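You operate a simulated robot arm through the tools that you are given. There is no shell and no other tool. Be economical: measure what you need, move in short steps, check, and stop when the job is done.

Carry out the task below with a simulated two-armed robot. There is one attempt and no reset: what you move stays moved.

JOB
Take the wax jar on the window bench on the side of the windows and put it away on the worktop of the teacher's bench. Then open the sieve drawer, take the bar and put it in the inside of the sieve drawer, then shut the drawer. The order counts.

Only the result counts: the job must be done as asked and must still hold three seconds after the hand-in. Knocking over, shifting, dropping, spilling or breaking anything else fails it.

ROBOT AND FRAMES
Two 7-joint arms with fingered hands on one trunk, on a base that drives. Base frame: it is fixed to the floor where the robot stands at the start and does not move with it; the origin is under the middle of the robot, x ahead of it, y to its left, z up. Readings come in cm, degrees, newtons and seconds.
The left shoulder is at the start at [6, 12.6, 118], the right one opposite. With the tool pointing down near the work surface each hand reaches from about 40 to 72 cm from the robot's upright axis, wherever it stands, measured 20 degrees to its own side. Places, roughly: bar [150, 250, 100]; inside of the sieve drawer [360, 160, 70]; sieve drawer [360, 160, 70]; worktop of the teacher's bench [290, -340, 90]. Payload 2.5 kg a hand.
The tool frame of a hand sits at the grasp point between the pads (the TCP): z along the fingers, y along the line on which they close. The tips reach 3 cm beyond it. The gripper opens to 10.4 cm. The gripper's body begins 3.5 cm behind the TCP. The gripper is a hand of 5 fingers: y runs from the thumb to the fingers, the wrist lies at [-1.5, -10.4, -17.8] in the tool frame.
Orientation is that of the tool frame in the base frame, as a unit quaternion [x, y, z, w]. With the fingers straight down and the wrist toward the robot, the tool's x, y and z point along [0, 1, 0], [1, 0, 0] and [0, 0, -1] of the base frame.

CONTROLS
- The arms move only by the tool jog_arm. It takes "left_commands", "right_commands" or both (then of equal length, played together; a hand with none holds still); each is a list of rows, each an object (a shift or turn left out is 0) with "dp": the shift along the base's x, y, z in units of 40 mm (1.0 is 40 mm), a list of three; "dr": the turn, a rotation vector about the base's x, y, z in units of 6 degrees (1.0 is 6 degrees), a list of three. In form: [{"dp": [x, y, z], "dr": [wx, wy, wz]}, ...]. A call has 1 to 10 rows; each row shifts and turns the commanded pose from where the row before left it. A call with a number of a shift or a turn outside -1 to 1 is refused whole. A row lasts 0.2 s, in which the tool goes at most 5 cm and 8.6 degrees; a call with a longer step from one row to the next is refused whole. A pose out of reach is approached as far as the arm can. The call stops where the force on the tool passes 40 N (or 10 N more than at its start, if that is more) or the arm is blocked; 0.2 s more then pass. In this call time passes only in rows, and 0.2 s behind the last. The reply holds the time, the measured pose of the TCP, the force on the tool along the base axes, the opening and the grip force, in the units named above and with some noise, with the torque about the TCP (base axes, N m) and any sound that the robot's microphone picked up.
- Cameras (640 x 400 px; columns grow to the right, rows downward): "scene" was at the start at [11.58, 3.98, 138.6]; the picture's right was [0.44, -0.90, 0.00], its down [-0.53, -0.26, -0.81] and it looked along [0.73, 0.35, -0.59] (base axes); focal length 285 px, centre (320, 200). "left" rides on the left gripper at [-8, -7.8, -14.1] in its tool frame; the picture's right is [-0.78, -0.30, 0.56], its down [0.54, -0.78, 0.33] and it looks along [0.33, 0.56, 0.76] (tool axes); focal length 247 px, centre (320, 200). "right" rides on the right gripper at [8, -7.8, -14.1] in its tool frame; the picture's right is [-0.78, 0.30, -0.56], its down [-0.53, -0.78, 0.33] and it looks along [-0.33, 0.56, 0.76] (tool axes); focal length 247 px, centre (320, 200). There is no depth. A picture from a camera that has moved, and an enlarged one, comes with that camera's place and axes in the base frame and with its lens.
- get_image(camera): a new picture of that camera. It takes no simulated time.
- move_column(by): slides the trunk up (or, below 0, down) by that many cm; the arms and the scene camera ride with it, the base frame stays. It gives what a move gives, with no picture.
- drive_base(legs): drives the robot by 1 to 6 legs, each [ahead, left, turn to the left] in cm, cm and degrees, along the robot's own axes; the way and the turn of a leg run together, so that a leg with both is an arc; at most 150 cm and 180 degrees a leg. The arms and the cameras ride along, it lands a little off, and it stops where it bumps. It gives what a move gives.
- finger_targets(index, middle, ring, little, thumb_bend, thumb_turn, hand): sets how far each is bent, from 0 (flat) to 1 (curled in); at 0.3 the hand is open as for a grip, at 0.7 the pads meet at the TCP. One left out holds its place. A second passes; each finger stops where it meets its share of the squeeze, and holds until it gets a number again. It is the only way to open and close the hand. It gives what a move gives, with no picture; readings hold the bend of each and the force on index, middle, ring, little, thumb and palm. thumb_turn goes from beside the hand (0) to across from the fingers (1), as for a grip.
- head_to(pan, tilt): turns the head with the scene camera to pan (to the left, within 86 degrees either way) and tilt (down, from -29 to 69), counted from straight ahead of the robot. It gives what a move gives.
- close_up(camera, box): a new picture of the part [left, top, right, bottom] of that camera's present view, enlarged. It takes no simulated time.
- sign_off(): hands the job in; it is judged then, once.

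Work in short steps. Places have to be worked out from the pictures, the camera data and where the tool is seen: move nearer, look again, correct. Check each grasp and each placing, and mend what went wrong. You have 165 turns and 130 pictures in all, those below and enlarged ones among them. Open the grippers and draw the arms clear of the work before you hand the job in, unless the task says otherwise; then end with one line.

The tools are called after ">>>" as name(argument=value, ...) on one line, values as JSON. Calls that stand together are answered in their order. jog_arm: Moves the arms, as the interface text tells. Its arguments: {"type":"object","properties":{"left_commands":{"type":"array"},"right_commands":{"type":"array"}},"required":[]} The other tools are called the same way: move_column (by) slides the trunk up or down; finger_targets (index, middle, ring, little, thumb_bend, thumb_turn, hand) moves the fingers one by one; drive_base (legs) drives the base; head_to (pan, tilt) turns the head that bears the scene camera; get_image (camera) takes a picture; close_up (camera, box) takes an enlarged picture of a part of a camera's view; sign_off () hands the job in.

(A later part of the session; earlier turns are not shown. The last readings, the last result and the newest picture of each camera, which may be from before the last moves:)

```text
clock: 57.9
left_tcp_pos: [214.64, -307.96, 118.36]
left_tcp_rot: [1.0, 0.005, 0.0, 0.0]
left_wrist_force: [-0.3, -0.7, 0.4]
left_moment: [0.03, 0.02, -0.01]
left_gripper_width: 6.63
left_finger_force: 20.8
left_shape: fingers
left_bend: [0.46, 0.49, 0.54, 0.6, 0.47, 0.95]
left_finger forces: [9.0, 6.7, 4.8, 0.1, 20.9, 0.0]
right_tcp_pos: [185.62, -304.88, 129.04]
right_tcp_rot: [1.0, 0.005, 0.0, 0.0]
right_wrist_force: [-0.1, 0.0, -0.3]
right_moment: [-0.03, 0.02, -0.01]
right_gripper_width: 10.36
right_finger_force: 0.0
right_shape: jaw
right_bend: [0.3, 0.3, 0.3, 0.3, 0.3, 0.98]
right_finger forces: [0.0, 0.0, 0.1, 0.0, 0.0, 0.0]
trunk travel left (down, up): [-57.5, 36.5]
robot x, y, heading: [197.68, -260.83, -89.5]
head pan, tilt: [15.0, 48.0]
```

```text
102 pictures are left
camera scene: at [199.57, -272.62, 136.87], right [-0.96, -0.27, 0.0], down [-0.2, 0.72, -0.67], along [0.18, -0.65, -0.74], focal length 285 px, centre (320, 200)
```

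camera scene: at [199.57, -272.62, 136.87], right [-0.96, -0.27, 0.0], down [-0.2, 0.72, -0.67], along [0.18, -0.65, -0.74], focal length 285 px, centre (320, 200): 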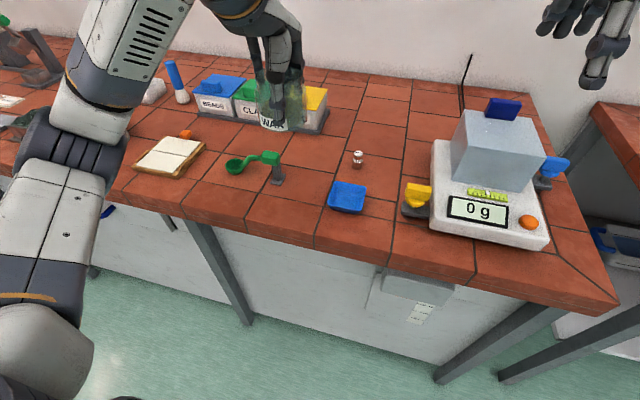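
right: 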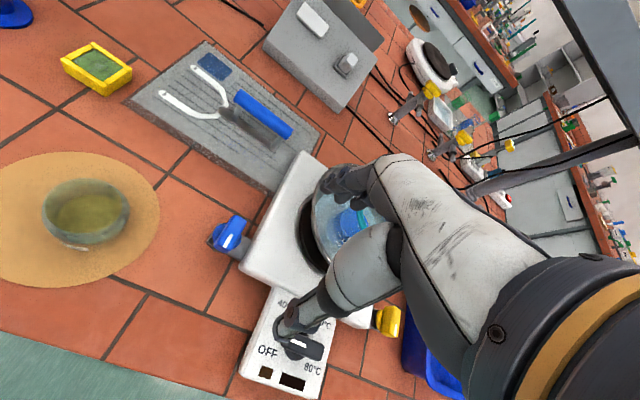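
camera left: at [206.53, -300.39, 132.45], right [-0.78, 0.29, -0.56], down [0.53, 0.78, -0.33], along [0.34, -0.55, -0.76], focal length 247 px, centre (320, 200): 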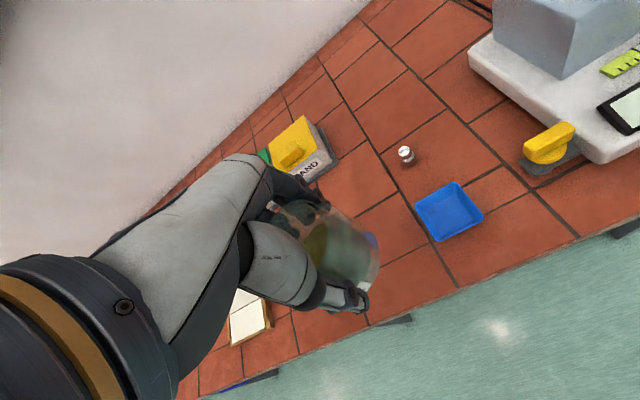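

There's a roomier free patch behind the spoon and block, around [213.8, -326]. I move the jar above it with the arm.

>>> jog_arm(left_commands=[{"dp": [-0.05, -0.75, 0]}, {"dp": [-0.05, -0.75, 0]}, {"dp": [-0.05, -0.75, 0]}, {"dp": [-0.05, -0.75, 0]}, {"dp": [0, -0.75, 0]}, {"dp": [0, -0.75, 0]}])

>>> get_image(camera="scene")

>>> get_image(camera="left")

```text
clock: 59.3
left_tcp_pos: [213.65, -325.96, 118.26]
left_tcp_rot: [1.0, 0.003, 0.002, 0.001]
left_wrist_force: [1.3, 0.5, -0.4]
left_moment: [-0.02, 0.0, 0.03]
left_gripper_width: 6.58
left_finger_force: 20.6
left_shape: fingers
left_bend: [0.46, 0.49, 0.54, 0.6, 0.47, 0.95]
left_finger forces: [8.9, 6.5, 4.8, 0.0, 20.4, 0.0]
right_tcp_pos: [185.64, -304.84, 129.03]
right_tcp_rot: [1.0, 0.005, 0.0, -0.001]
right_wrist_force: [0.3, -0.3, -0.2]
right_moment: [0.0, -0.01, 0.0]
right_gripper_width: 10.36
right_finger_force: 0.0
right_shape: jaw
right_bend: [0.3, 0.3, 0.3, 0.3, 0.3, 0.98]
right_finger forces: [0.1, 0.0, 0.0, 0.1, 0.0, 0.0]
trunk travel left (down, up): [-57.5, 36.5]
robot x, y, heading: [197.56, -261.3, -89.4]
head pan, tilt: [15.0, 48.0]
```

```text
101 pictures are left
camera scene: at [199.53, -272.63, 136.87], right [-0.96, -0.27, 0.0], down [-0.2, 0.72, -0.67], along [0.18, -0.64, -0.74], focal length 285 px, centre (320, 200)
```

scene: 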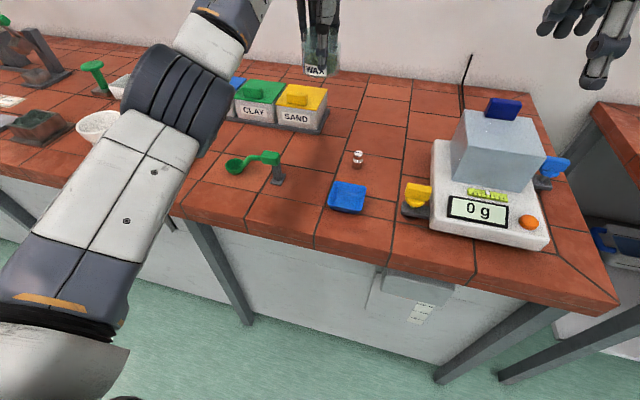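

```text
100 pictures are left
camera left: at [205.53, -318.31, 132.32], right [-0.78, 0.29, -0.56], down [0.53, 0.78, -0.33], along [0.34, -0.55, -0.76], focal length 247 px, centre (320, 200)
```

left: 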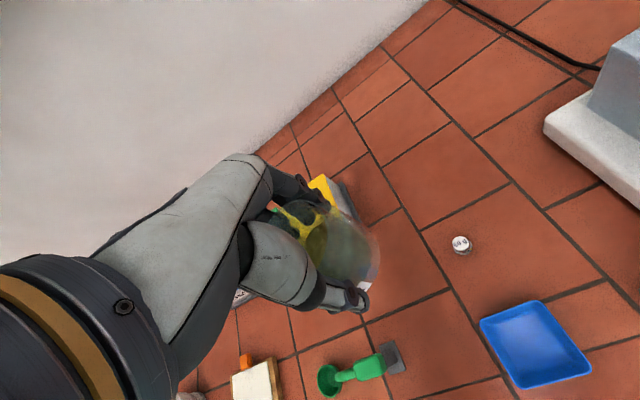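

Clear below. I lower to z≈100 and check the surroundings.

>>> jog_arm(left_commands=[{"dp": [0, 0, -0.75]}, {"dp": [0, 0, -0.75]}, {"dp": [0, 0, -0.75]}, {"dp": [0, 0, -0.75]}, {"dp": [0, 0, -0.75]}, {"dp": [0, 0, -0.75]}])

>>> get_image(camera="left")

>>> get_image(camera="scene")

```text
clock: 60.7
left_tcp_pos: [213.84, -326.13, 100.28]
left_tcp_rot: [1.0, 0.005, 0.001, 0.0]
left_wrist_force: [0.5, 0.8, -1.1]
left_moment: [-0.01, 0.01, 0.0]
left_gripper_width: 6.63
left_finger_force: 19.8
left_shape: fingers
left_bend: [0.46, 0.49, 0.54, 0.6, 0.47, 0.95]
left_finger forces: [8.8, 6.5, 4.8, 0.0, 20.4, 0.1]
right_tcp_pos: [185.65, -304.9, 129.0]
right_tcp_rot: [1.0, 0.005, 0.0, 0.0]
right_wrist_force: [0.4, -0.7, -0.1]
right_moment: [0.0, 0.01, 0.01]
right_gripper_width: 10.38
right_finger_force: 0.1
right_shape: jaw
right_bend: [0.3, 0.3, 0.3, 0.3, 0.3, 0.98]
right_finger forces: [0.0, 0.0, 0.2, 0.1, 0.1, 0.0]
trunk travel left (down, up): [-57.5, 36.5]
robot x, y, heading: [197.7, -261.1, -89.4]
head pan, tilt: [15.0, 48.0]
```

```text
99 pictures are left
camera left: at [205.68, -318.46, 114.4], right [-0.78, 0.29, -0.56], down [0.53, 0.78, -0.33], along [0.34, -0.55, -0.76], focal length 247 px, centre (320, 200)
```

left: 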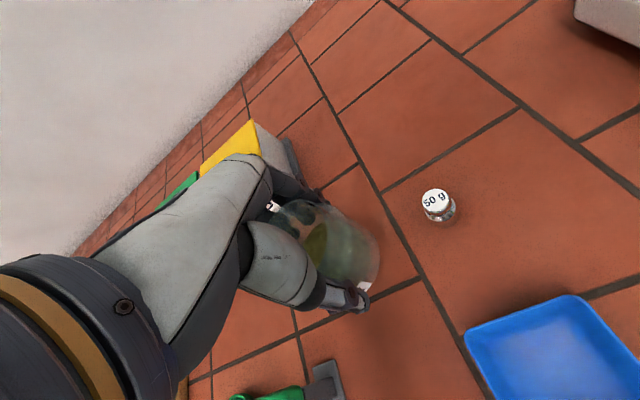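

```text
98 pictures are left
camera scene: at [199.58, -272.64, 136.87], right [-0.96, -0.27, 0.0], down [-0.2, 0.72, -0.67], along [0.18, -0.64, -0.74], focal length 285 px, centre (320, 200)
```

scene: 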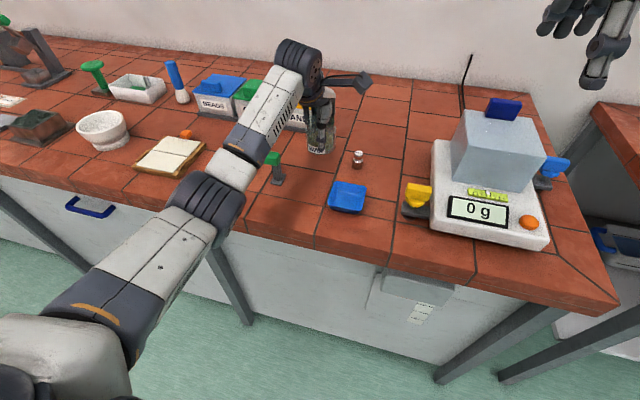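

Gap to vial, spoon stand and SAND box is fine. I go down slowly to contact.

>>> jog_arm(left_commands=[{"dp": [0, 0, -0.4]}, {"dp": [0, 0, -0.4]}, {"dp": [0, 0, -0.2]}, {"dp": [0, 0, -0.1]}])

>>> get_image(camera="left")

>>> close_up(camera="scene", box=[180, 50, 420, 230])

```text
clock: 61.7
left_tcp_pos: [213.87, -325.95, 96.04]
left_tcp_rot: [1.0, 0.004, -0.001, -0.001]
left_wrist_force: [-0.2, -0.4, -1.5]
left_moment: [0.0, 0.03, 0.01]
left_gripper_width: 6.59
left_finger_force: 20.2
left_shape: fingers
left_bend: [0.46, 0.49, 0.54, 0.6, 0.47, 0.95]
left_finger forces: [8.8, 6.4, 4.8, 0.1, 20.5, 0.0]
right_tcp_pos: [185.61, -304.91, 129.0]
right_tcp_rot: [1.0, 0.004, -0.001, -0.001]
right_wrist_force: [-0.8, -0.4, 0.2]
right_moment: [-0.02, 0.02, 0.0]
right_gripper_width: 10.39
right_finger_force: 0.0
right_shape: jaw
right_bend: [0.3, 0.3, 0.3, 0.3, 0.3, 0.98]
right_finger forces: [0.1, 0.1, 0.0, 0.0, 0.0, 0.1]
trunk travel left (down, up): [-57.5, 36.5]
robot x, y, heading: [197.99, -261.02, -89.7]
head pan, tilt: [15.0, 48.0]
```

```text
97 pictures are left
camera left: at [205.66, -318.32, 110.12], right [-0.78, 0.29, -0.56], down [0.53, 0.78, -0.33], along [0.34, -0.55, -0.76], focal length 247 px, centre (320, 200)
```

left: 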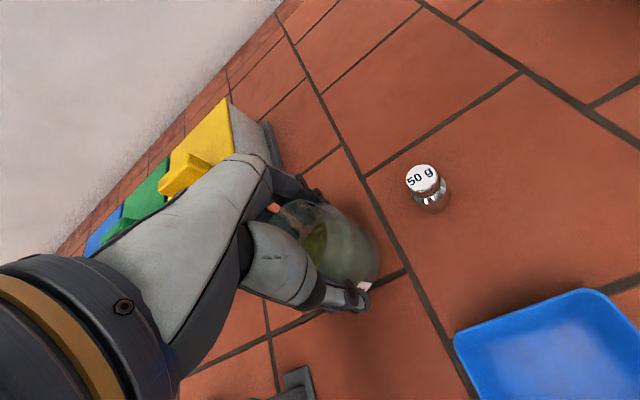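

```text
2.22 times, centred on (300, 140) of scene
camera zoom: at [199.58, -272.62, 136.87], right [-0.96, -0.27, 0.0], down [-0.2, 0.72, -0.67], along [0.18, -0.64, -0.74], focal length 634 px, centre (364, 333)
```

zoom: 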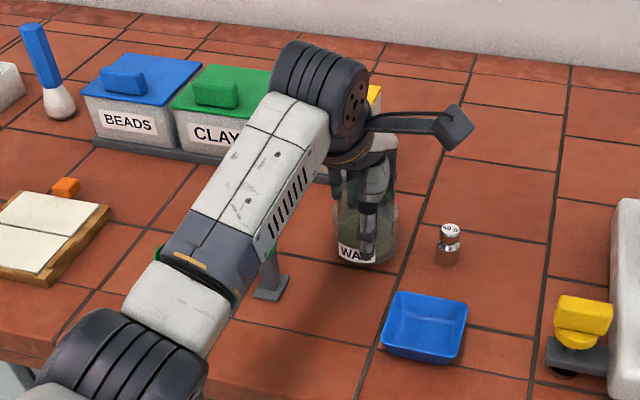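

No contact yet at TCP z 96. I feel down in 2 mm steps.

>>> jog_arm(left_commands=[{"dp": [0, 0, -0.05]}, {"dp": [0, 0, -0.05]}, {"dp": [0, 0, -0.05]}])

```text
clock: 62.5
left_tcp_pos: [213.84, -325.92, 95.45]
left_tcp_rot: [1.0, 0.003, 0.001, 0.0]
left_wrist_force: [0.1, -0.3, -1.0]
left_moment: [-0.02, 0.01, 0.0]
left_gripper_width: 6.58
left_finger_force: 20.7
left_shape: fingers
left_bend: [0.46, 0.49, 0.54, 0.6, 0.47, 0.95]
left_finger forces: [8.7, 6.5, 4.7, 0.0, 20.4, 0.1]
right_tcp_pos: [185.54, -304.85, 129.08]
right_tcp_rot: [1.0, 0.004, 0.0, 0.0]
right_wrist_force: [0.2, -0.1, -0.1]
right_moment: [0.0, -0.05, 0.02]
right_gripper_width: 10.39
right_finger_force: 0.1
right_shape: jaw
right_bend: [0.3, 0.3, 0.3, 0.3, 0.3, 0.98]
right_finger forces: [0.1, 0.1, 0.1, 0.0, 0.0, 0.0]
trunk travel left (down, up): [-57.5, 36.5]
robot x, y, heading: [197.61, -261.08, -89.5]
head pan, tilt: [15.0, 48.0]
```

Still free; a few more small steps.

>>> jog_arm(left_commands=[{"dp": [0, 0, -0.05]}, {"dp": [0, 0, -0.05]}])

>>> jog_arm(left_commands=[{"dp": [0, 0, -0.04]}])

>>> close_up(camera="scene", box=[270, 90, 370, 170])

```text
clock: 63.1
left_tcp_pos: [213.88, -326.14, 95.28]
left_tcp_rot: [1.0, 0.004, 0.001, 0.002]
left_wrist_force: [-0.3, 2.1, 7.4]
left_moment: [-0.14, -0.07, -0.01]
left_gripper_width: 6.61
left_finger_force: 20.0
left_shape: fingers
left_bend: [0.46, 0.49, 0.54, 0.6, 0.47, 0.95]
left_finger forces: [8.2, 6.1, 4.9, 0.0, 22.3, 0.0]
right_tcp_pos: [185.54, -304.73, 129.0]
right_tcp_rot: [1.0, 0.004, 0.001, 0.0]
right_wrist_force: [-0.1, -0.7, -0.7]
right_moment: [0.0, -0.02, 0.0]
right_gripper_width: 10.34
right_finger_force: 0.1
right_shape: jaw
right_bend: [0.3, 0.3, 0.3, 0.3, 0.3, 0.98]
right_finger forces: [0.1, 0.0, 0.0, 0.1, 0.0, 0.0]
trunk travel left (down, up): [-57.5, 36.5]
robot x, y, heading: [197.75, -261.51, -89.3]
head pan, tilt: [15.0, 48.0]
```

```text
clock: 63.5
left_tcp_pos: [213.81, -325.99, 95.24]
left_tcp_rot: [1.0, 0.005, 0.0, 0.005]
left_wrist_force: [0.0, 2.2, 13.0]
left_moment: [-0.34, -0.15, 0.01]
left_gripper_width: 6.57
left_finger_force: 21.8
left_shape: fingers
left_bend: [0.46, 0.49, 0.54, 0.6, 0.47, 0.95]
left_finger forces: [7.9, 6.4, 5.2, 0.0, 23.0, 0.1]
right_tcp_pos: [185.6, -304.68, 129.2]
right_tcp_rot: [1.0, 0.005, 0.001, 0.001]
right_wrist_force: [-0.1, 0.4, 0.5]
right_moment: [0.03, 0.01, 0.0]
right_gripper_width: 10.35
right_finger_force: 0.0
right_shape: jaw
right_bend: [0.3, 0.3, 0.3, 0.3, 0.3, 0.98]
right_finger forces: [0.0, 0.0, 0.0, 0.0, 0.0, 0.0]
trunk travel left (down, up): [-57.5, 36.5]
robot x, y, heading: [197.74, -261.35, -89.7]
head pan, tilt: [15.0, 48.0]
```

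```text
5.00 times, centred on (320, 130) of scene
camera zoom: at [199.53, -272.41, 136.91], right [-0.96, -0.27, 0.0], down [-0.2, 0.71, -0.67], along [0.18, -0.65, -0.74], focal length 1427 px, centre (320, 550)
```

zoom: 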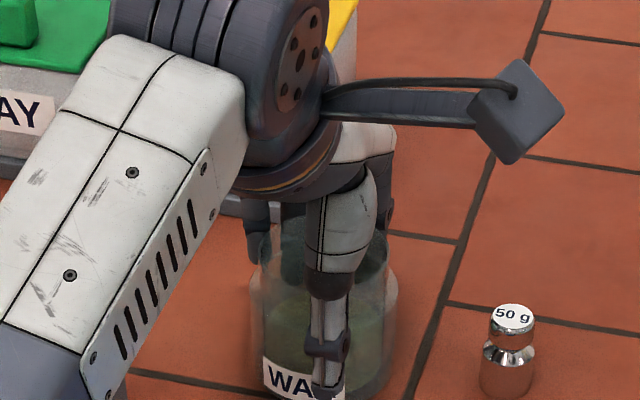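

Contact is felt (about 13 N down), so the jar stands. I open the fingers to the grip-open setting.

>>> jog_arm(left_commands=[{"dp": [0, 0, 0.06]}])

>>> finger_targets(hand="left", index=0.3, middle=0.3, ring=0.3, little=0.3, thumb_bend=0.3)

>>> get_image(camera="left")

```text
clock: 63.9
left_tcp_pos: [213.77, -325.91, 95.17]
left_tcp_rot: [1.0, 0.004, 0.001, 0.003]
left_wrist_force: [0.8, -1.8, 11.6]
left_moment: [-0.48, -0.14, -0.05]
left_gripper_width: 6.56
left_finger_force: 20.9
left_shape: fingers
left_bend: [0.46, 0.49, 0.54, 0.6, 0.47, 0.95]
left_finger forces: [8.7, 7.4, 5.6, 0.1, 20.5, 0.0]
right_tcp_pos: [185.56, -304.8, 129.12]
right_tcp_rot: [1.0, 0.004, 0.0, 0.001]
right_wrist_force: [-0.1, 0.0, 0.4]
right_moment: [-0.01, 0.01, 0.02]
right_gripper_width: 10.38
right_finger_force: 0.0
right_shape: jaw
right_bend: [0.3, 0.3, 0.3, 0.3, 0.3, 0.98]
right_finger forces: [0.0, 0.0, 0.0, 0.0, 0.0, 0.0]
trunk travel left (down, up): [-57.5, 36.5]
robot x, y, heading: [197.92, -260.88, -89.6]
head pan, tilt: [15.0, 48.0]
```

```text
clock: 64.9
left_tcp_pos: [213.73, -325.88, 95.08]
left_tcp_rot: [1.0, 0.004, 0.0, 0.0]
left_wrist_force: [-0.2, -0.3, -0.7]
left_moment: [-0.01, 0.01, 0.01]
left_gripper_width: 10.27
left_finger_force: 0.0
left_shape: fingers
left_bend: [0.3, 0.3, 0.3, 0.3, 0.3, 0.97]
left_finger forces: [0.0, 0.0, 0.0, 0.1, 0.0, 0.0]
right_tcp_pos: [185.56, -304.85, 129.05]
right_tcp_rot: [1.0, 0.004, 0.0, 0.0]
right_wrist_force: [0.1, 0.1, -1.6]
right_moment: [-0.01, -0.02, 0.01]
right_gripper_width: 10.35
right_finger_force: 0.1
right_shape: jaw
right_bend: [0.3, 0.3, 0.3, 0.3, 0.3, 0.98]
right_finger forces: [0.0, 0.1, 0.0, 0.0, 0.1, 0.1]
trunk travel left (down, up): [-57.5, 36.5]
robot x, y, heading: [197.61, -261.32, -89.7]
head pan, tilt: [15.0, 48.0]
```

```text
94 pictures are left
camera left: at [205.64, -318.34, 109.15], right [-0.78, 0.29, -0.56], down [0.53, 0.78, -0.33], along [0.34, -0.55, -0.76], focal length 247 px, centre (320, 200)
```

left: 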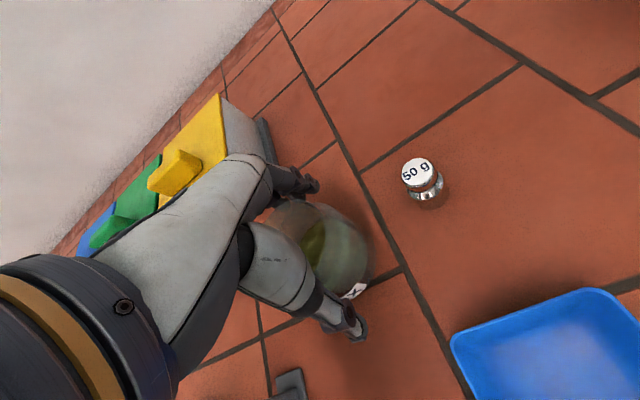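

The jar stands free between the opened fingers. I raise the hand straight up and draw it back over the bench edge height.

>>> jog_arm(left_commands=[{"dp": [0, 0, 0.4]}, {"dp": [0, 0, 0.7]}, {"dp": [0, 0, 0.8]}, {"dp": [0, 0, 0.8]}, {"dp": [0, 0, 0.8]}, {"dp": [0, 0, 0.8]}, {"dp": [0, 0, 0.8]}, {"dp": [0, 0.8, 0.5]}, {"dp": [0, 0.9, 0]}, {"dp": [0, 0.9, 0]}])

>>> get_image(camera="scene")

```text
clock: 67.1
left_tcp_pos: [214.08, -315.37, 117.58]
left_tcp_rot: [1.0, 0.006, 0.0, 0.0]
left_wrist_force: [-0.2, 0.6, 0.9]
left_moment: [-0.02, -0.01, 0.01]
left_gripper_width: 10.28
left_finger_force: 0.0
left_shape: fingers
left_bend: [0.3, 0.3, 0.3, 0.3, 0.3, 0.97]
left_finger forces: [0.0, 0.1, 0.1, 0.0, 0.1, 0.0]
right_tcp_pos: [185.66, -304.8, 129.08]
right_tcp_rot: [1.0, 0.004, 0.0, 0.0]
right_wrist_force: [-0.1, 0.3, 0.2]
right_moment: [0.02, 0.03, -0.02]
right_gripper_width: 10.35
right_finger_force: 0.1
right_shape: jaw
right_bend: [0.3, 0.3, 0.3, 0.3, 0.3, 0.98]
right_finger forces: [0.0, 0.0, 0.1, 0.0, 0.1, 0.1]
trunk travel left (down, up): [-57.5, 36.5]
robot x, y, heading: [197.75, -261.09, -89.4]
head pan, tilt: [15.0, 48.0]
```

```text
93 pictures are left
camera scene: at [199.67, -272.55, 136.88], right [-0.96, -0.27, 0.0], down [-0.2, 0.72, -0.67], along [0.18, -0.65, -0.74], focal length 285 px, centre (320, 200)
```

scene: 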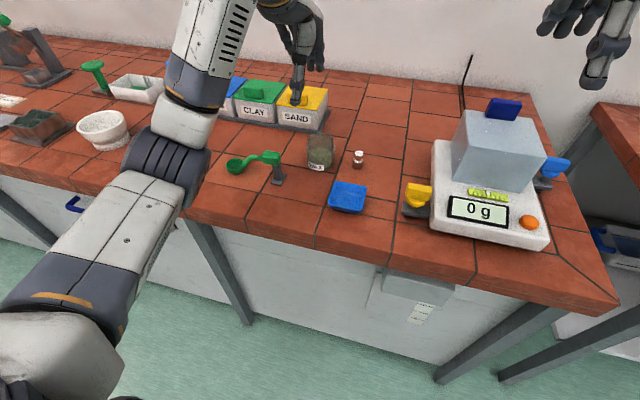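

The jar stands well on the teacher's bench. I back away and turn left to see the aisle towards the sieve drawer.

>>> drive_base(legs=[[-75, 0, 0], [0, 0, 90]])

>>> head_to(pan=55, tilt=12)

>>> get_image(camera="scene")

>>> head_to(pan=5, tilt=12)

>>> get_image(camera="scene")

```text
clock: 75.0
left_tcp_pos: [251.01, -169.34, 117.6]
left_tcp_rot: [0.695, 0.719, 0.0, 0.0]
left_wrist_force: [0.7, 0.6, 0.0]
left_moment: [-0.01, -0.02, -0.02]
left_gripper_width: 10.31
left_finger_force: 0.1
left_shape: fingers
left_bend: [0.3, 0.3, 0.3, 0.3, 0.3, 0.97]
left_finger forces: [0.0, 0.1, 0.0, 0.0, 0.1, 0.1]
right_tcp_pos: [241.02, -197.79, 128.97]
right_tcp_rot: [0.696, 0.718, 0.0, 0.0]
right_wrist_force: [0.0, 0.3, 0.6]
right_moment: [0.01, -0.01, -0.03]
right_gripper_width: 10.36
right_finger_force: 0.2
right_shape: jaw
right_bend: [0.3, 0.3, 0.3, 0.3, 0.3, 0.98]
right_finger forces: [0.0, 0.0, 0.0, 0.0, 0.1, 0.0]
trunk travel left (down, up): [-57.5, 36.5]
robot x, y, heading: [197.06, -186.65, 1.9]
head pan, tilt: [15.0, 48.0]
```

```text
clock: 76.1
left_tcp_pos: [251.1, -169.29, 117.67]
left_tcp_rot: [0.696, 0.718, 0.0, 0.0]
left_wrist_force: [-0.1, 1.1, 0.3]
left_moment: [0.01, 0.02, -0.01]
left_gripper_width: 10.31
left_finger_force: 0.1
left_shape: fingers
left_bend: [0.3, 0.3, 0.3, 0.3, 0.3, 0.97]
left_finger forces: [0.0, 0.0, 0.1, 0.0, 0.1, 0.0]
right_tcp_pos: [241.07, -197.72, 129.03]
right_tcp_rot: [0.697, 0.717, 0.0, 0.001]
right_wrist_force: [0.1, 0.4, 0.1]
right_moment: [-0.02, 0.01, -0.01]
right_gripper_width: 10.39
right_finger_force: 0.0
right_shape: jaw
right_bend: [0.3, 0.3, 0.3, 0.3, 0.3, 0.98]
right_finger forces: [0.0, 0.0, 0.0, 0.1, 0.1, 0.0]
trunk travel left (down, up): [-57.5, 36.5]
robot x, y, heading: [197.2, -186.67, 1.6]
head pan, tilt: [55.0, 12.0]
```

```text
92 pictures are left
camera scene: at [205.91, -178.51, 142.46], right [0.84, -0.55, 0.0], down [-0.11, -0.17, -0.98], along [0.54, 0.82, -0.21], focal length 285 px, centre (320, 200)
```

scene: 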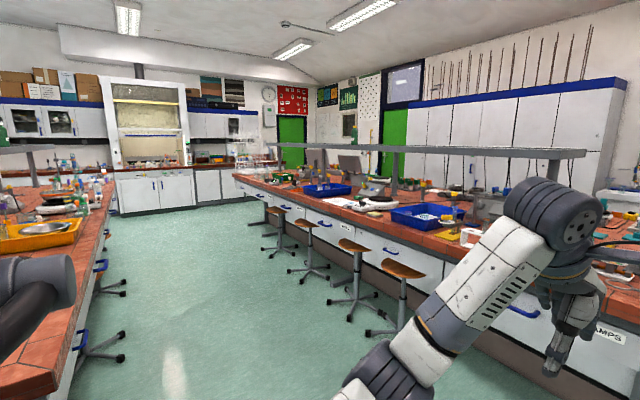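

```text
clock: 77.2
left_tcp_pos: [251.2, -169.2, 117.61]
left_tcp_rot: [0.696, 0.718, 0.001, -0.001]
left_wrist_force: [-0.3, 0.0, -0.3]
left_moment: [0.0, -0.01, -0.03]
left_gripper_width: 10.27
left_finger_force: 0.1
left_shape: fingers
left_bend: [0.3, 0.3, 0.3, 0.3, 0.3, 0.97]
left_finger forces: [0.0, 0.0, 0.0, 0.1, 0.0, 0.0]
right_tcp_pos: [241.09, -197.73, 129.1]
right_tcp_rot: [0.696, 0.718, 0.0, 0.0]
right_wrist_force: [-0.1, 0.0, 0.8]
right_moment: [-0.01, 0.0, -0.01]
right_gripper_width: 10.39
right_finger_force: 0.1
right_shape: jaw
right_bend: [0.3, 0.3, 0.3, 0.3, 0.3, 0.98]
right_finger forces: [0.0, 0.1, 0.0, 0.0, 0.0, 0.0]
trunk travel left (down, up): [-57.5, 36.5]
robot x, y, heading: [197.18, -186.84, 1.7]
head pan, tilt: [5.0, 12.0]
```

```text
91 pictures are left
camera scene: at [210.05, -185.2, 142.46], right [0.12, -0.99, 0.0], down [-0.21, -0.02, -0.98], along [0.97, 0.12, -0.21], focal length 285 px, centre (320, 200)
```

scene: 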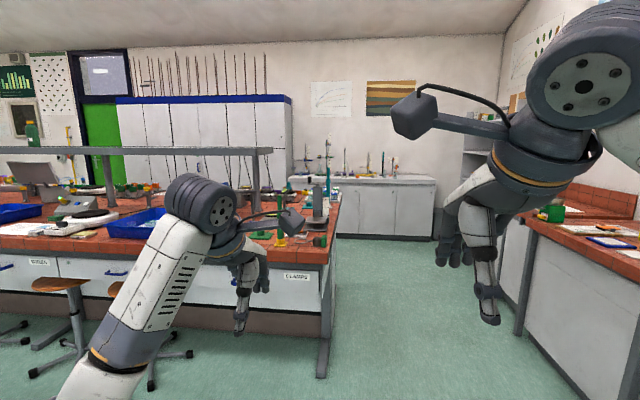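

The second bench (front ≈ x 338, stools tucked under it, labelled drawers) holds the sieve drawer; the aisle runs between it and the window bench edge at x≈187. I go along the aisle facing the second bench.

>>> drive_base(legs=[[60, 0, -1.7], [0, 145, 0]])

>>> head_to(pan=45, tilt=25)

>>> get_image(camera="scene")

```text
clock: 87.3
left_tcp_pos: [311.59, -27.75, 117.49]
left_tcp_rot: [0.706, 0.708, 0.0, 0.0]
left_wrist_force: [-0.3, 0.2, 0.1]
left_moment: [-0.01, 0.03, -0.03]
left_gripper_width: 10.28
left_finger_force: 0.1
left_shape: fingers
left_bend: [0.3, 0.3, 0.3, 0.3, 0.3, 0.97]
left_finger forces: [0.0, 0.1, 0.1, 0.0, 0.0, 0.0]
right_tcp_pos: [300.93, -55.84, 129.08]
right_tcp_rot: [0.706, 0.708, 0.0, 0.0]
right_wrist_force: [0.5, -0.2, -0.3]
right_moment: [0.0, 0.01, 0.0]
right_gripper_width: 10.36
right_finger_force: 0.0
right_shape: jaw
right_bend: [0.3, 0.3, 0.3, 0.3, 0.3, 0.98]
right_finger forces: [0.0, 0.0, 0.1, 0.0, 0.1, 0.1]
trunk travel left (down, up): [-57.5, 36.5]
robot x, y, heading: [257.22, -43.2, 0.2]
head pan, tilt: [5.0, 12.0]
```

```text
clock: 88.4
left_tcp_pos: [311.55, -27.58, 117.55]
left_tcp_rot: [0.706, 0.708, 0.0, 0.001]
left_wrist_force: [0.8, -0.4, 0.4]
left_moment: [0.01, -0.01, 0.0]
left_gripper_width: 10.26
left_finger_force: 0.0
left_shape: fingers
left_bend: [0.3, 0.3, 0.3, 0.3, 0.3, 0.97]
left_finger forces: [0.1, 0.0, 0.0, 0.0, 0.0, 0.0]
right_tcp_pos: [300.71, -55.76, 129.02]
right_tcp_rot: [0.706, 0.708, 0.0, -0.001]
right_wrist_force: [1.4, -0.5, -0.5]
right_moment: [0.01, 0.01, 0.01]
right_gripper_width: 10.38
right_finger_force: 0.0
right_shape: jaw
right_bend: [0.3, 0.3, 0.3, 0.3, 0.3, 0.98]
right_finger forces: [0.0, 0.1, 0.0, 0.1, 0.0, 0.1]
trunk travel left (down, up): [-57.5, 36.5]
robot x, y, heading: [257.2, -43.48, 0.0]
head pan, tilt: [45.0, 25.0]
```

```text
90 pictures are left
camera scene: at [267.36, -36.77, 140.35], right [0.71, -0.71, 0.0], down [-0.3, -0.3, -0.91], along [0.64, 0.64, -0.42], focal length 285 px, centre (320, 200)
```

scene: 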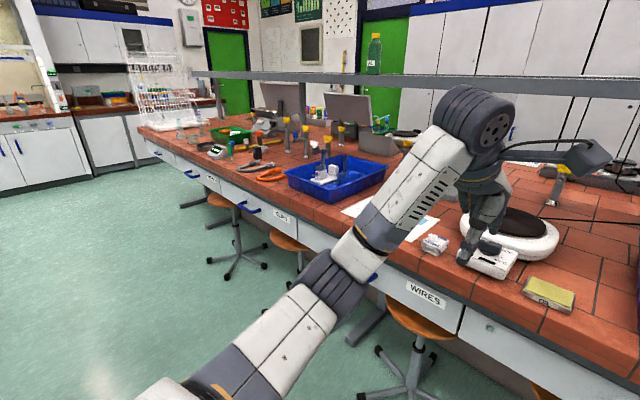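

I see drawer labels (WIRES, another further on). I continue left to about y≈90 and read the labels.

>>> drive_base(legs=[[0, 130, 0]])

>>> head_to(pan=40, tilt=35)

>>> get_image(camera="scene")

```text
clock: 94.9
left_tcp_pos: [310.19, 103.09, 117.62]
left_tcp_rot: [0.702, 0.713, 0.0, 0.0]
left_wrist_force: [0.5, 1.0, 0.6]
left_moment: [-0.01, -0.06, 0.0]
left_gripper_width: 10.29
left_finger_force: 0.1
left_shape: fingers
left_bend: [0.3, 0.3, 0.3, 0.3, 0.3, 0.97]
left_finger forces: [0.1, 0.1, 0.0, 0.0, 0.0, 0.0]
right_tcp_pos: [299.73, 74.64, 129.09]
right_tcp_rot: [0.702, 0.712, 0.0, 0.0]
right_wrist_force: [-0.6, -0.4, -0.6]
right_moment: [0.02, 0.0, -0.01]
right_gripper_width: 10.4
right_finger_force: 0.0
right_shape: jaw
right_bend: [0.3, 0.3, 0.3, 0.3, 0.3, 0.98]
right_finger forces: [0.0, 0.0, 0.0, 0.0, 0.1, 0.0]
trunk travel left (down, up): [-57.5, 36.5]
robot x, y, heading: [255.48, 86.69, 0.9]
head pan, tilt: [45.0, 25.0]
```

```text
clock: 95.7
left_tcp_pos: [310.25, 102.96, 117.54]
left_tcp_rot: [0.701, 0.713, 0.0, 0.0]
left_wrist_force: [-0.3, 0.0, -0.5]
left_moment: [0.03, -0.02, 0.02]
left_gripper_width: 10.32
left_finger_force: 0.1
left_shape: fingers
left_bend: [0.3, 0.3, 0.3, 0.3, 0.3, 0.97]
left_finger forces: [0.0, 0.0, 0.0, 0.1, 0.1, 0.0]
right_tcp_pos: [299.64, 74.85, 129.11]
right_tcp_rot: [0.702, 0.712, 0.0, 0.0]
right_wrist_force: [-0.1, 0.7, -0.3]
right_moment: [0.0, -0.03, 0.01]
right_gripper_width: 10.37
right_finger_force: 0.1
right_shape: jaw
right_bend: [0.3, 0.3, 0.3, 0.3, 0.3, 0.98]
right_finger forces: [0.0, 0.1, 0.0, 0.0, 0.0, 0.0]
trunk travel left (down, up): [-57.5, 36.5]
robot x, y, heading: [256.04, 86.42, 0.8]
head pan, tilt: [40.0, 35.0]
```

```text
89 pictures are left
camera scene: at [266.29, 92.54, 138.78], right [0.65, -0.76, 0.0], down [-0.43, -0.38, -0.82], along [0.62, 0.54, -0.57], focal length 285 px, centre (320, 200)
```

scene: 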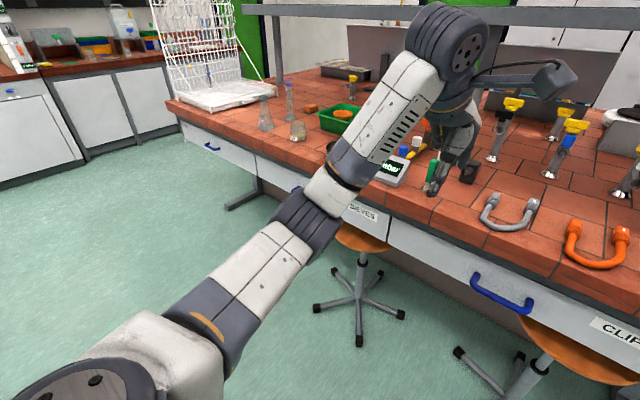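

SIEVES label sits at about [340, 136, 75]; by analogy with CLIPS its handle should be near [336, 159, 72]. I move to y≈143 and turn the left hand to point forward while drawing it back.

>>> drive_base(legs=[[0, 57, -0.8]])

>>> jog_arm(left_commands=[{"dp": [-0.3, 0.2, 0], "dr": [0, -1, 0]}, {"dp": [-0.3, 0.2, 0], "dr": [0, -1, 0]}, {"dp": [-0.3, 0.2, 0], "dr": [0, -1, 0]}, {"dp": [-0.3, 0.2, 0], "dr": [0, -1, 0]}, {"dp": [-0.3, 0, 0], "dr": [0, -1, 0]}, {"dp": [-0.3, 0, 0], "dr": [0, -1, 0]}, {"dp": [0, 0, 0], "dr": [0, -1, 0]}, {"dp": [0, 0, 0], "dr": [0, -1, 0]}])

>>> get_image(camera="scene")

```text
clock: 98.9
left_tcp_pos: [309.85, 160.05, 117.7]
left_tcp_rot: [0.707, 0.708, -0.001, -0.001]
left_wrist_force: [-0.2, 0.0, -0.8]
left_moment: [0.03, 0.02, 0.01]
left_gripper_width: 10.28
left_finger_force: 0.1
left_shape: fingers
left_bend: [0.3, 0.3, 0.3, 0.3, 0.3, 0.97]
left_finger forces: [0.0, 0.0, 0.0, 0.1, 0.0, 0.0]
right_tcp_pos: [299.17, 131.95, 129.11]
right_tcp_rot: [0.706, 0.708, -0.001, 0.001]
right_wrist_force: [0.0, -0.2, 0.2]
right_moment: [-0.02, 0.03, 0.0]
right_gripper_width: 10.36
right_finger_force: 0.1
right_shape: jaw
right_bend: [0.3, 0.3, 0.3, 0.3, 0.3, 0.98]
right_finger forces: [0.0, 0.1, 0.0, 0.1, 0.0, 0.0]
trunk travel left (down, up): [-57.5, 36.5]
robot x, y, heading: [255.38, 144.01, 0.1]
head pan, tilt: [40.0, 35.0]
```

```text
clock: 100.7
left_tcp_pos: [302.68, 163.32, 117.68]
left_tcp_rot: [0.644, 0.647, 0.288, 0.289]
left_wrist_force: [-0.8, -0.4, -0.1]
left_moment: [0.0, 0.03, -0.03]
left_gripper_width: 10.28
left_finger_force: 0.1
left_shape: fingers
left_bend: [0.3, 0.3, 0.3, 0.3, 0.3, 0.97]
left_finger forces: [0.0, 0.1, 0.2, 0.1, 0.0, 0.0]
right_tcp_pos: [299.01, 131.8, 128.91]
right_tcp_rot: [0.706, 0.708, 0.0, 0.0]
right_wrist_force: [0.1, 1.1, -0.1]
right_moment: [-0.02, -0.03, -0.01]
right_gripper_width: 10.36
right_finger_force: 0.0
right_shape: jaw
right_bend: [0.3, 0.3, 0.3, 0.3, 0.3, 0.98]
right_finger forces: [0.0, 0.0, 0.0, 0.0, 0.1, 0.1]
trunk travel left (down, up): [-57.5, 36.5]
robot x, y, heading: [255.24, 144.44, 0.1]
head pan, tilt: [40.0, 35.0]
```

```text
88 pictures are left
camera scene: at [265.84, 150.09, 138.78], right [0.64, -0.76, 0.0], down [-0.44, -0.37, -0.82], along [0.63, 0.53, -0.57], focal length 285 px, centre (320, 200)
```

scene: 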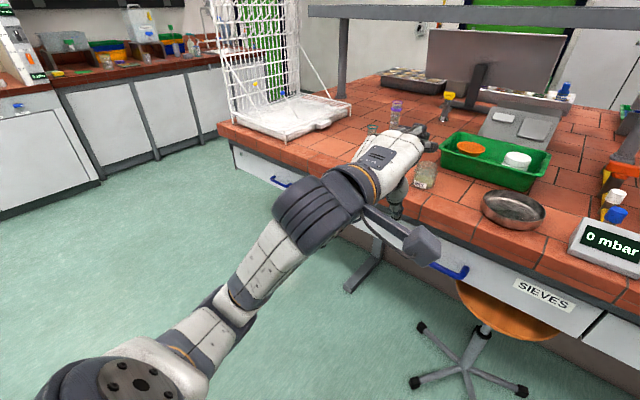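

The handle of the SIEVES drawer is partly seen, right end at about [337, 154, 74]. I finish turning the hand forward, then lower the trunk.

>>> jog_arm(left_commands=[{"dp": [-0.1, 0, 0], "dr": [0, -1, 0]}, {"dp": [-0.1, 0, 0], "dr": [0, -1, 0]}, {"dp": [-0.1, 0, 0], "dr": [0, -1, 0]}, {"dp": [-0.1, 0, 0], "dr": [0, -1, 0]}, {"dp": [-0.1, 0, 0], "dr": [0, -1, 0]}, {"dp": [0, 0, 0], "dr": [0, -1, 0]}, {"dp": [0, 0, 0], "dr": [0, -1, 0]}])

>>> get_image(camera="left")

>>> get_image(camera="scene")

```text
clock: 102.3
left_tcp_pos: [300.98, 163.24, 117.6]
left_tcp_rot: [0.498, 0.501, 0.501, 0.5]
left_wrist_force: [0.3, 0.4, 0.2]
left_moment: [0.01, -0.02, -0.01]
left_gripper_width: 10.31
left_finger_force: 0.1
left_shape: fingers
left_bend: [0.3, 0.3, 0.3, 0.3, 0.3, 0.97]
left_finger forces: [0.0, 0.0, 0.1, 0.0, 0.0, 0.0]
left hand out of reach, approached as far as the arm can: row 2
right_tcp_pos: [299.12, 131.85, 129.05]
right_tcp_rot: [0.707, 0.708, 0.0, 0.0]
right_wrist_force: [-0.9, -0.4, -0.7]
right_moment: [0.05, 0.03, -0.02]
right_gripper_width: 10.34
right_finger_force: 0.0
right_shape: jaw
right_bend: [0.3, 0.3, 0.3, 0.3, 0.3, 0.98]
right_finger forces: [0.0, 0.0, 0.0, 0.0, 0.0, 0.0]
trunk travel left (down, up): [-57.5, 36.5]
robot x, y, heading: [255.55, 143.95, 0.1]
head pan, tilt: [40.0, 35.0]
```

```text
87 pictures are left
camera left: at [286.82, 155.21, 109.82], right [0.56, -0.78, -0.29], down [0.33, 0.53, -0.78], along [0.76, 0.34, 0.56], focal length 247 px, centre (320, 200)
```

left: 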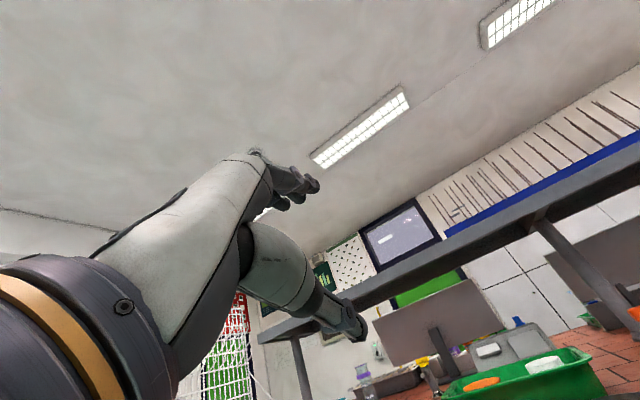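

```text
86 pictures are left
camera scene: at [265.85, 150.08, 138.78], right [0.64, -0.76, 0.0], down [-0.44, -0.37, -0.82], along [0.63, 0.53, -0.57], focal length 285 px, centre (320, 200)
```

scene: 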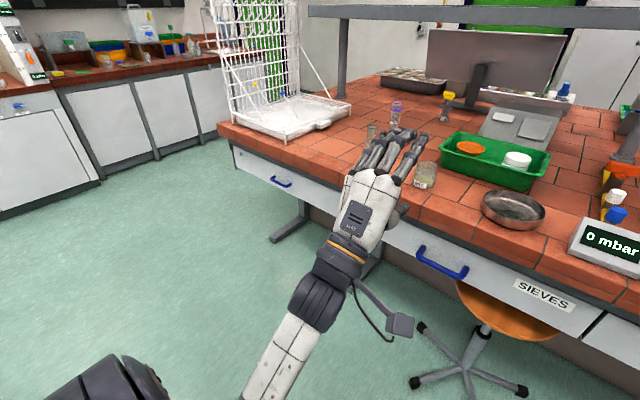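

Now the whole handle shows: centre about [333.5, 161.3, 73], along y. I lower the trunk 44 cm so that the hand is level with it.

>>> move_column(by=-44)

>>> head_to(pan=20, tilt=25)

>>> get_image(camera="scene")

>>> get_image(camera="left")

```text
refused: -44 is not a number from -40 to 40
```

```text
clock: 103.2
left_tcp_pos: [300.92, 163.23, 117.56]
left_tcp_rot: [0.5, 0.5, 0.5, 0.5]
left_wrist_force: [0.9, 0.6, 0.4]
left_moment: [0.02, -0.03, 0.03]
left_gripper_width: 10.25
left_finger_force: 0.1
left_shape: fingers
left_bend: [0.3, 0.3, 0.3, 0.3, 0.3, 0.97]
left_finger forces: [0.0, 0.1, 0.0, 0.1, 0.0, 0.0]
right_tcp_pos: [299.03, 131.91, 128.92]
right_tcp_rot: [0.707, 0.708, 0.0, 0.0]
right_wrist_force: [0.6, -0.6, 0.3]
right_moment: [-0.03, -0.01, -0.01]
right_gripper_width: 10.37
right_finger_force: 0.1
right_shape: jaw
right_bend: [0.3, 0.3, 0.3, 0.3, 0.3, 0.98]
right_finger forces: [0.0, 0.0, 0.1, 0.0, 0.0, 0.1]
trunk travel left (down, up): [-57.5, 36.5]
robot x, y, heading: [255.39, 144.07, 0.1]
head pan, tilt: [20.0, 25.0]
```

```text
85 pictures are left
camera scene: at [267.76, 147.59, 140.35], right [0.34, -0.94, 0.0], down [-0.4, -0.15, -0.91], along [0.85, 0.31, -0.42], focal length 285 px, centre (320, 200)
```

scene: 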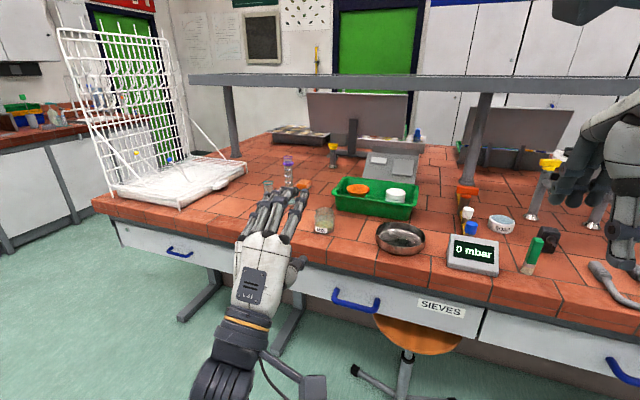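

```text
84 pictures are left
camera left: at [286.8, 155.22, 109.87], right [0.56, -0.78, -0.29], down [0.33, 0.53, -0.78], along [0.76, 0.34, 0.56], focal length 247 px, centre (320, 200)
```

left: 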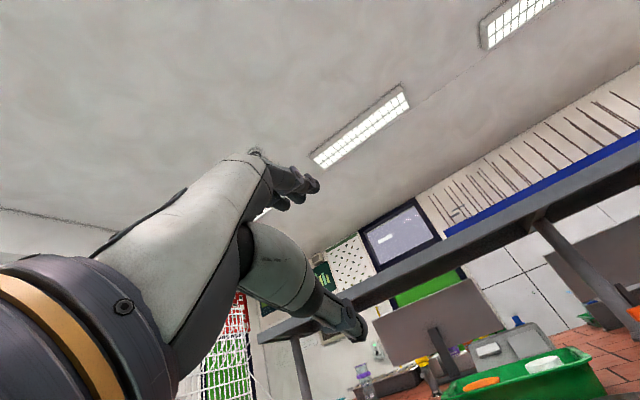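

The column takes at most 40 at a time: I lower 40 and view again. The handle's centre is now put at [334, 160.3, 73].

>>> move_column(by=-40)

>>> get_image(camera="scene")

>>> get_image(camera="left")

```text
clock: 107.0
left_tcp_pos: [301.05, 163.33, 77.7]
left_tcp_rot: [0.498, 0.501, 0.5, 0.5]
left_wrist_force: [0.3, -0.2, 0.2]
left_moment: [0.0, 0.0, -0.01]
left_gripper_width: 10.26
left_finger_force: 0.1
left_shape: fingers
left_bend: [0.3, 0.3, 0.3, 0.3, 0.3, 0.97]
left_finger forces: [0.1, 0.1, 0.1, 0.1, 0.0, 0.0]
right_tcp_pos: [299.05, 131.91, 89.04]
right_tcp_rot: [0.707, 0.708, 0.0, 0.0]
right_wrist_force: [0.8, -0.5, -1.0]
right_moment: [-0.01, 0.0, -0.02]
right_gripper_width: 10.34
right_finger_force: 0.1
right_shape: jaw
right_bend: [0.3, 0.3, 0.3, 0.3, 0.3, 0.98]
right_finger forces: [0.0, 0.0, 0.0, 0.1, 0.1, 0.1]
trunk travel left (down, up): [-17.5, 76.5]
robot x, y, heading: [255.42, 144.12, 0.3]
head pan, tilt: [20.0, 25.0]
```

```text
83 pictures are left
camera scene: at [267.77, 147.58, 100.35], right [0.34, -0.94, 0.0], down [-0.4, -0.15, -0.91], along [0.85, 0.31, -0.42], focal length 285 px, centre (320, 200)
```

scene: 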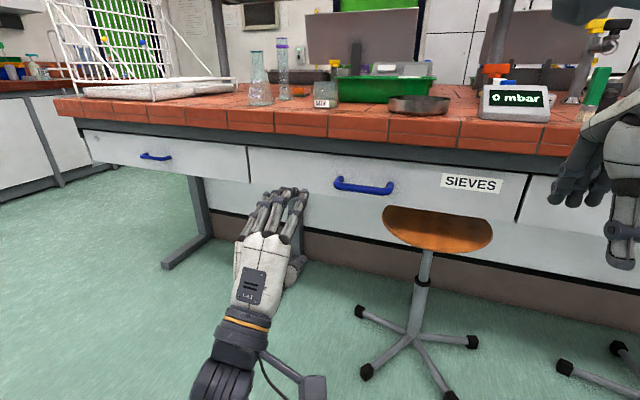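

```text
82 pictures are left
camera left: at [286.8, 155.22, 69.86], right [0.56, -0.78, -0.29], down [0.33, 0.53, -0.78], along [0.76, 0.34, 0.56], focal length 247 px, centre (320, 200)
```

left: 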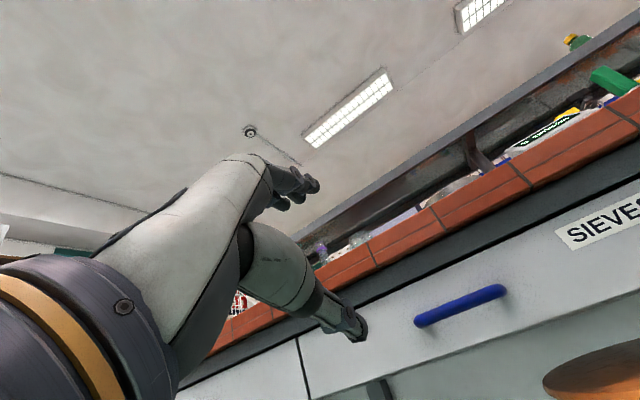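

Both views agree: handle bar at about [334, 160, 72.8]. I drive 12 cm ahead, then move the left hand to just before the bar.

>>> drive_base(legs=[[12, 0, 0]])

>>> jog_arm(left_commands=[{"dp": [0.3, -0.2, -0.3]}, {"dp": [0.5, -0.2, -0.3]}, {"dp": [0.5, -0.2, -0.3]}, {"dp": [0.5, -0.2, -0.3]}])

>>> get_image(camera="left")

>>> head_to(pan=20, tilt=35)

>>> get_image(camera="scene")

```text
clock: 108.2
left_tcp_pos: [312.78, 163.28, 77.65]
left_tcp_rot: [0.499, 0.5, 0.5, 0.5]
left_wrist_force: [0.1, -0.2, -0.1]
left_moment: [0.03, 0.04, 0.02]
left_gripper_width: 10.3
left_finger_force: 0.0
left_shape: fingers
left_bend: [0.3, 0.3, 0.3, 0.3, 0.3, 0.97]
left_finger forces: [0.0, 0.1, 0.0, 0.0, 0.1, 0.0]
right_tcp_pos: [310.82, 131.87, 89.08]
right_tcp_rot: [0.706, 0.708, 0.001, 0.0]
right_wrist_force: [0.1, -0.7, -0.1]
right_moment: [-0.01, 0.0, 0.07]
right_gripper_width: 10.34
right_finger_force: 0.1
right_shape: jaw
right_bend: [0.3, 0.3, 0.3, 0.3, 0.3, 0.98]
right_finger forces: [0.1, 0.0, 0.1, 0.1, 0.1, 0.1]
trunk travel left (down, up): [-17.5, 76.5]
robot x, y, heading: [267.19, 144.25, 0.2]
head pan, tilt: [20.0, 25.0]
```

```text
clock: 109.2
left_tcp_pos: [320.03, 160.18, 73.06]
left_tcp_rot: [0.499, 0.501, 0.5, 0.5]
left_wrist_force: [0.9, 0.1, -0.2]
left_moment: [-0.02, 0.02, 0.02]
left_gripper_width: 10.31
left_finger_force: 0.0
left_shape: fingers
left_bend: [0.3, 0.3, 0.3, 0.3, 0.3, 0.97]
left_finger forces: [0.0, 0.0, 0.1, 0.0, 0.0, 0.1]
right_tcp_pos: [310.9, 131.97, 89.06]
right_tcp_rot: [0.706, 0.708, 0.0, 0.0]
right_wrist_force: [-0.9, -0.4, 0.2]
right_moment: [-0.01, 0.0, -0.02]
right_gripper_width: 10.35
right_finger_force: 0.1
right_shape: jaw
right_bend: [0.3, 0.3, 0.3, 0.3, 0.3, 0.98]
right_finger forces: [0.0, 0.0, 0.0, 0.1, 0.0, 0.0]
trunk travel left (down, up): [-17.5, 76.5]
robot x, y, heading: [267.27, 144.26, -0.0]
head pan, tilt: [20.0, 25.0]
```

```text
81 pictures are left
camera left: at [305.82, 152.12, 65.17], right [0.56, -0.78, -0.29], down [0.33, 0.53, -0.78], along [0.76, 0.34, 0.56], focal length 247 px, centre (320, 200)
```

left: 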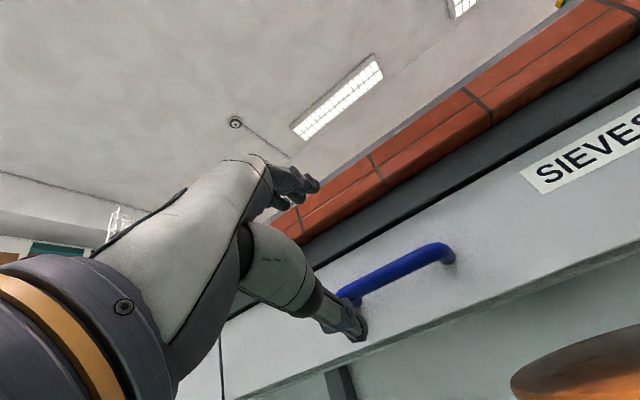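

```text
clock: 110.0
left_tcp_pos: [319.99, 160.22, 72.99]
left_tcp_rot: [0.499, 0.501, 0.5, 0.501]
left_wrist_force: [0.8, 0.6, 0.0]
left_moment: [0.02, 0.02, -0.01]
left_gripper_width: 10.31
left_finger_force: 0.1
left_shape: fingers
left_bend: [0.3, 0.3, 0.3, 0.3, 0.3, 0.97]
left_finger forces: [0.0, 0.1, 0.0, 0.0, 0.1, 0.1]
right_tcp_pos: [310.92, 131.94, 89.13]
right_tcp_rot: [0.706, 0.708, 0.0, -0.001]
right_wrist_force: [-0.8, 0.0, -0.4]
right_moment: [0.0, 0.03, -0.06]
right_gripper_width: 10.37
right_finger_force: 0.1
right_shape: jaw
right_bend: [0.3, 0.3, 0.3, 0.3, 0.3, 0.98]
right_finger forces: [0.0, 0.1, 0.0, 0.0, 0.1, 0.0]
trunk travel left (down, up): [-17.5, 76.5]
robot x, y, heading: [267.68, 144.47, -0.1]
head pan, tilt: [20.0, 35.0]
```

```text
80 pictures are left
camera scene: at [279.24, 147.49, 98.78], right [0.35, -0.94, 0.0], down [-0.54, -0.2, -0.82], along [0.77, 0.28, -0.57], focal length 285 px, centre (320, 200)
```

scene: 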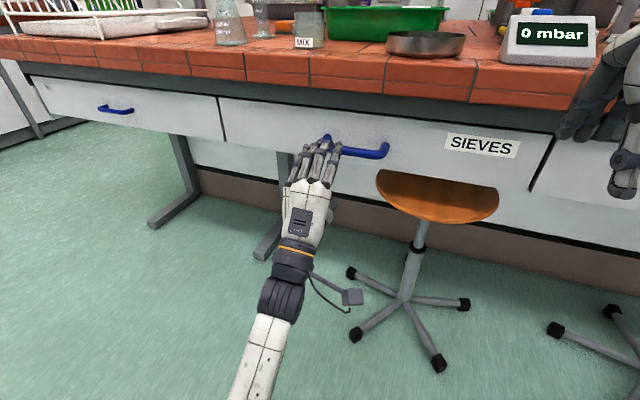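

Hand is level and centred on the handle. I advance about 11.5 cm so the bar lies between thumb and fingers.

>>> jog_arm(left_commands=[{"dp": [0.6, 0, -0.1]}, {"dp": [0.6, 0, -0.1]}, {"dp": [0.6, 0, 0]}, {"dp": [0.6, 0, 0]}, {"dp": [0.5, 0, 0]}])

>>> get_image(camera="left")

>>> close_up(camera="scene", box=[240, 80, 460, 240])

```text
clock: 111.2
left_tcp_pos: [331.58, 160.17, 72.07]
left_tcp_rot: [0.499, 0.501, 0.5, 0.5]
left_wrist_force: [0.1, 0.4, -0.5]
left_moment: [0.01, 0.04, -0.01]
left_gripper_width: 10.28
left_finger_force: 0.1
left_shape: fingers
left_bend: [0.3, 0.3, 0.3, 0.3, 0.3, 0.97]
left_finger forces: [0.1, 0.0, 0.0, 0.0, 0.1, 0.1]
right_tcp_pos: [310.85, 131.97, 89.06]
right_tcp_rot: [0.706, 0.708, 0.0, 0.0]
right_wrist_force: [1.1, 1.0, 0.3]
right_moment: [0.01, 0.02, -0.01]
right_gripper_width: 10.4
right_finger_force: 0.1
right_shape: jaw
right_bend: [0.3, 0.3, 0.3, 0.3, 0.3, 0.98]
right_finger forces: [0.0, 0.1, 0.1, 0.0, 0.0, 0.1]
trunk travel left (down, up): [-17.5, 76.5]
robot x, y, heading: [267.06, 143.93, 0.3]
head pan, tilt: [20.0, 35.0]
```

```text
79 pictures are left
camera left: at [317.46, 152.06, 64.24], right [0.56, -0.78, -0.29], down [0.33, 0.53, -0.78], along [0.76, 0.34, 0.56], focal length 247 px, centre (320, 200)
```

left: 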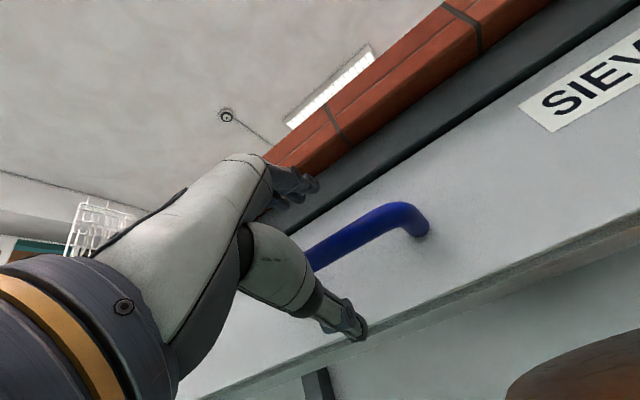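

```text
2.50 times, centred on (350, 160) of scene
camera zoom: at [279.24, 147.49, 98.78], right [0.35, -0.94, 0.0], down [-0.54, -0.2, -0.82], along [0.77, 0.28, -0.57], focal length 713 px, centre (245, 300)
```

zoom: 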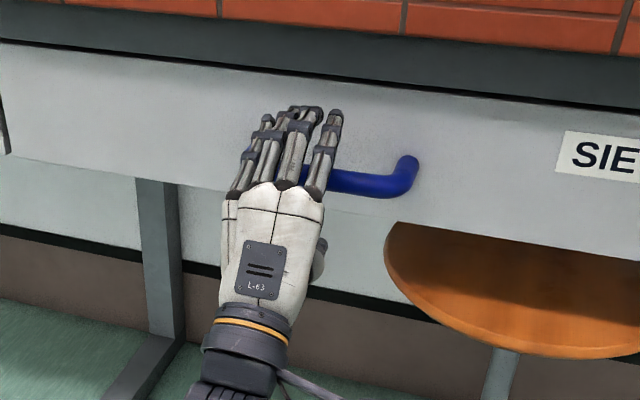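

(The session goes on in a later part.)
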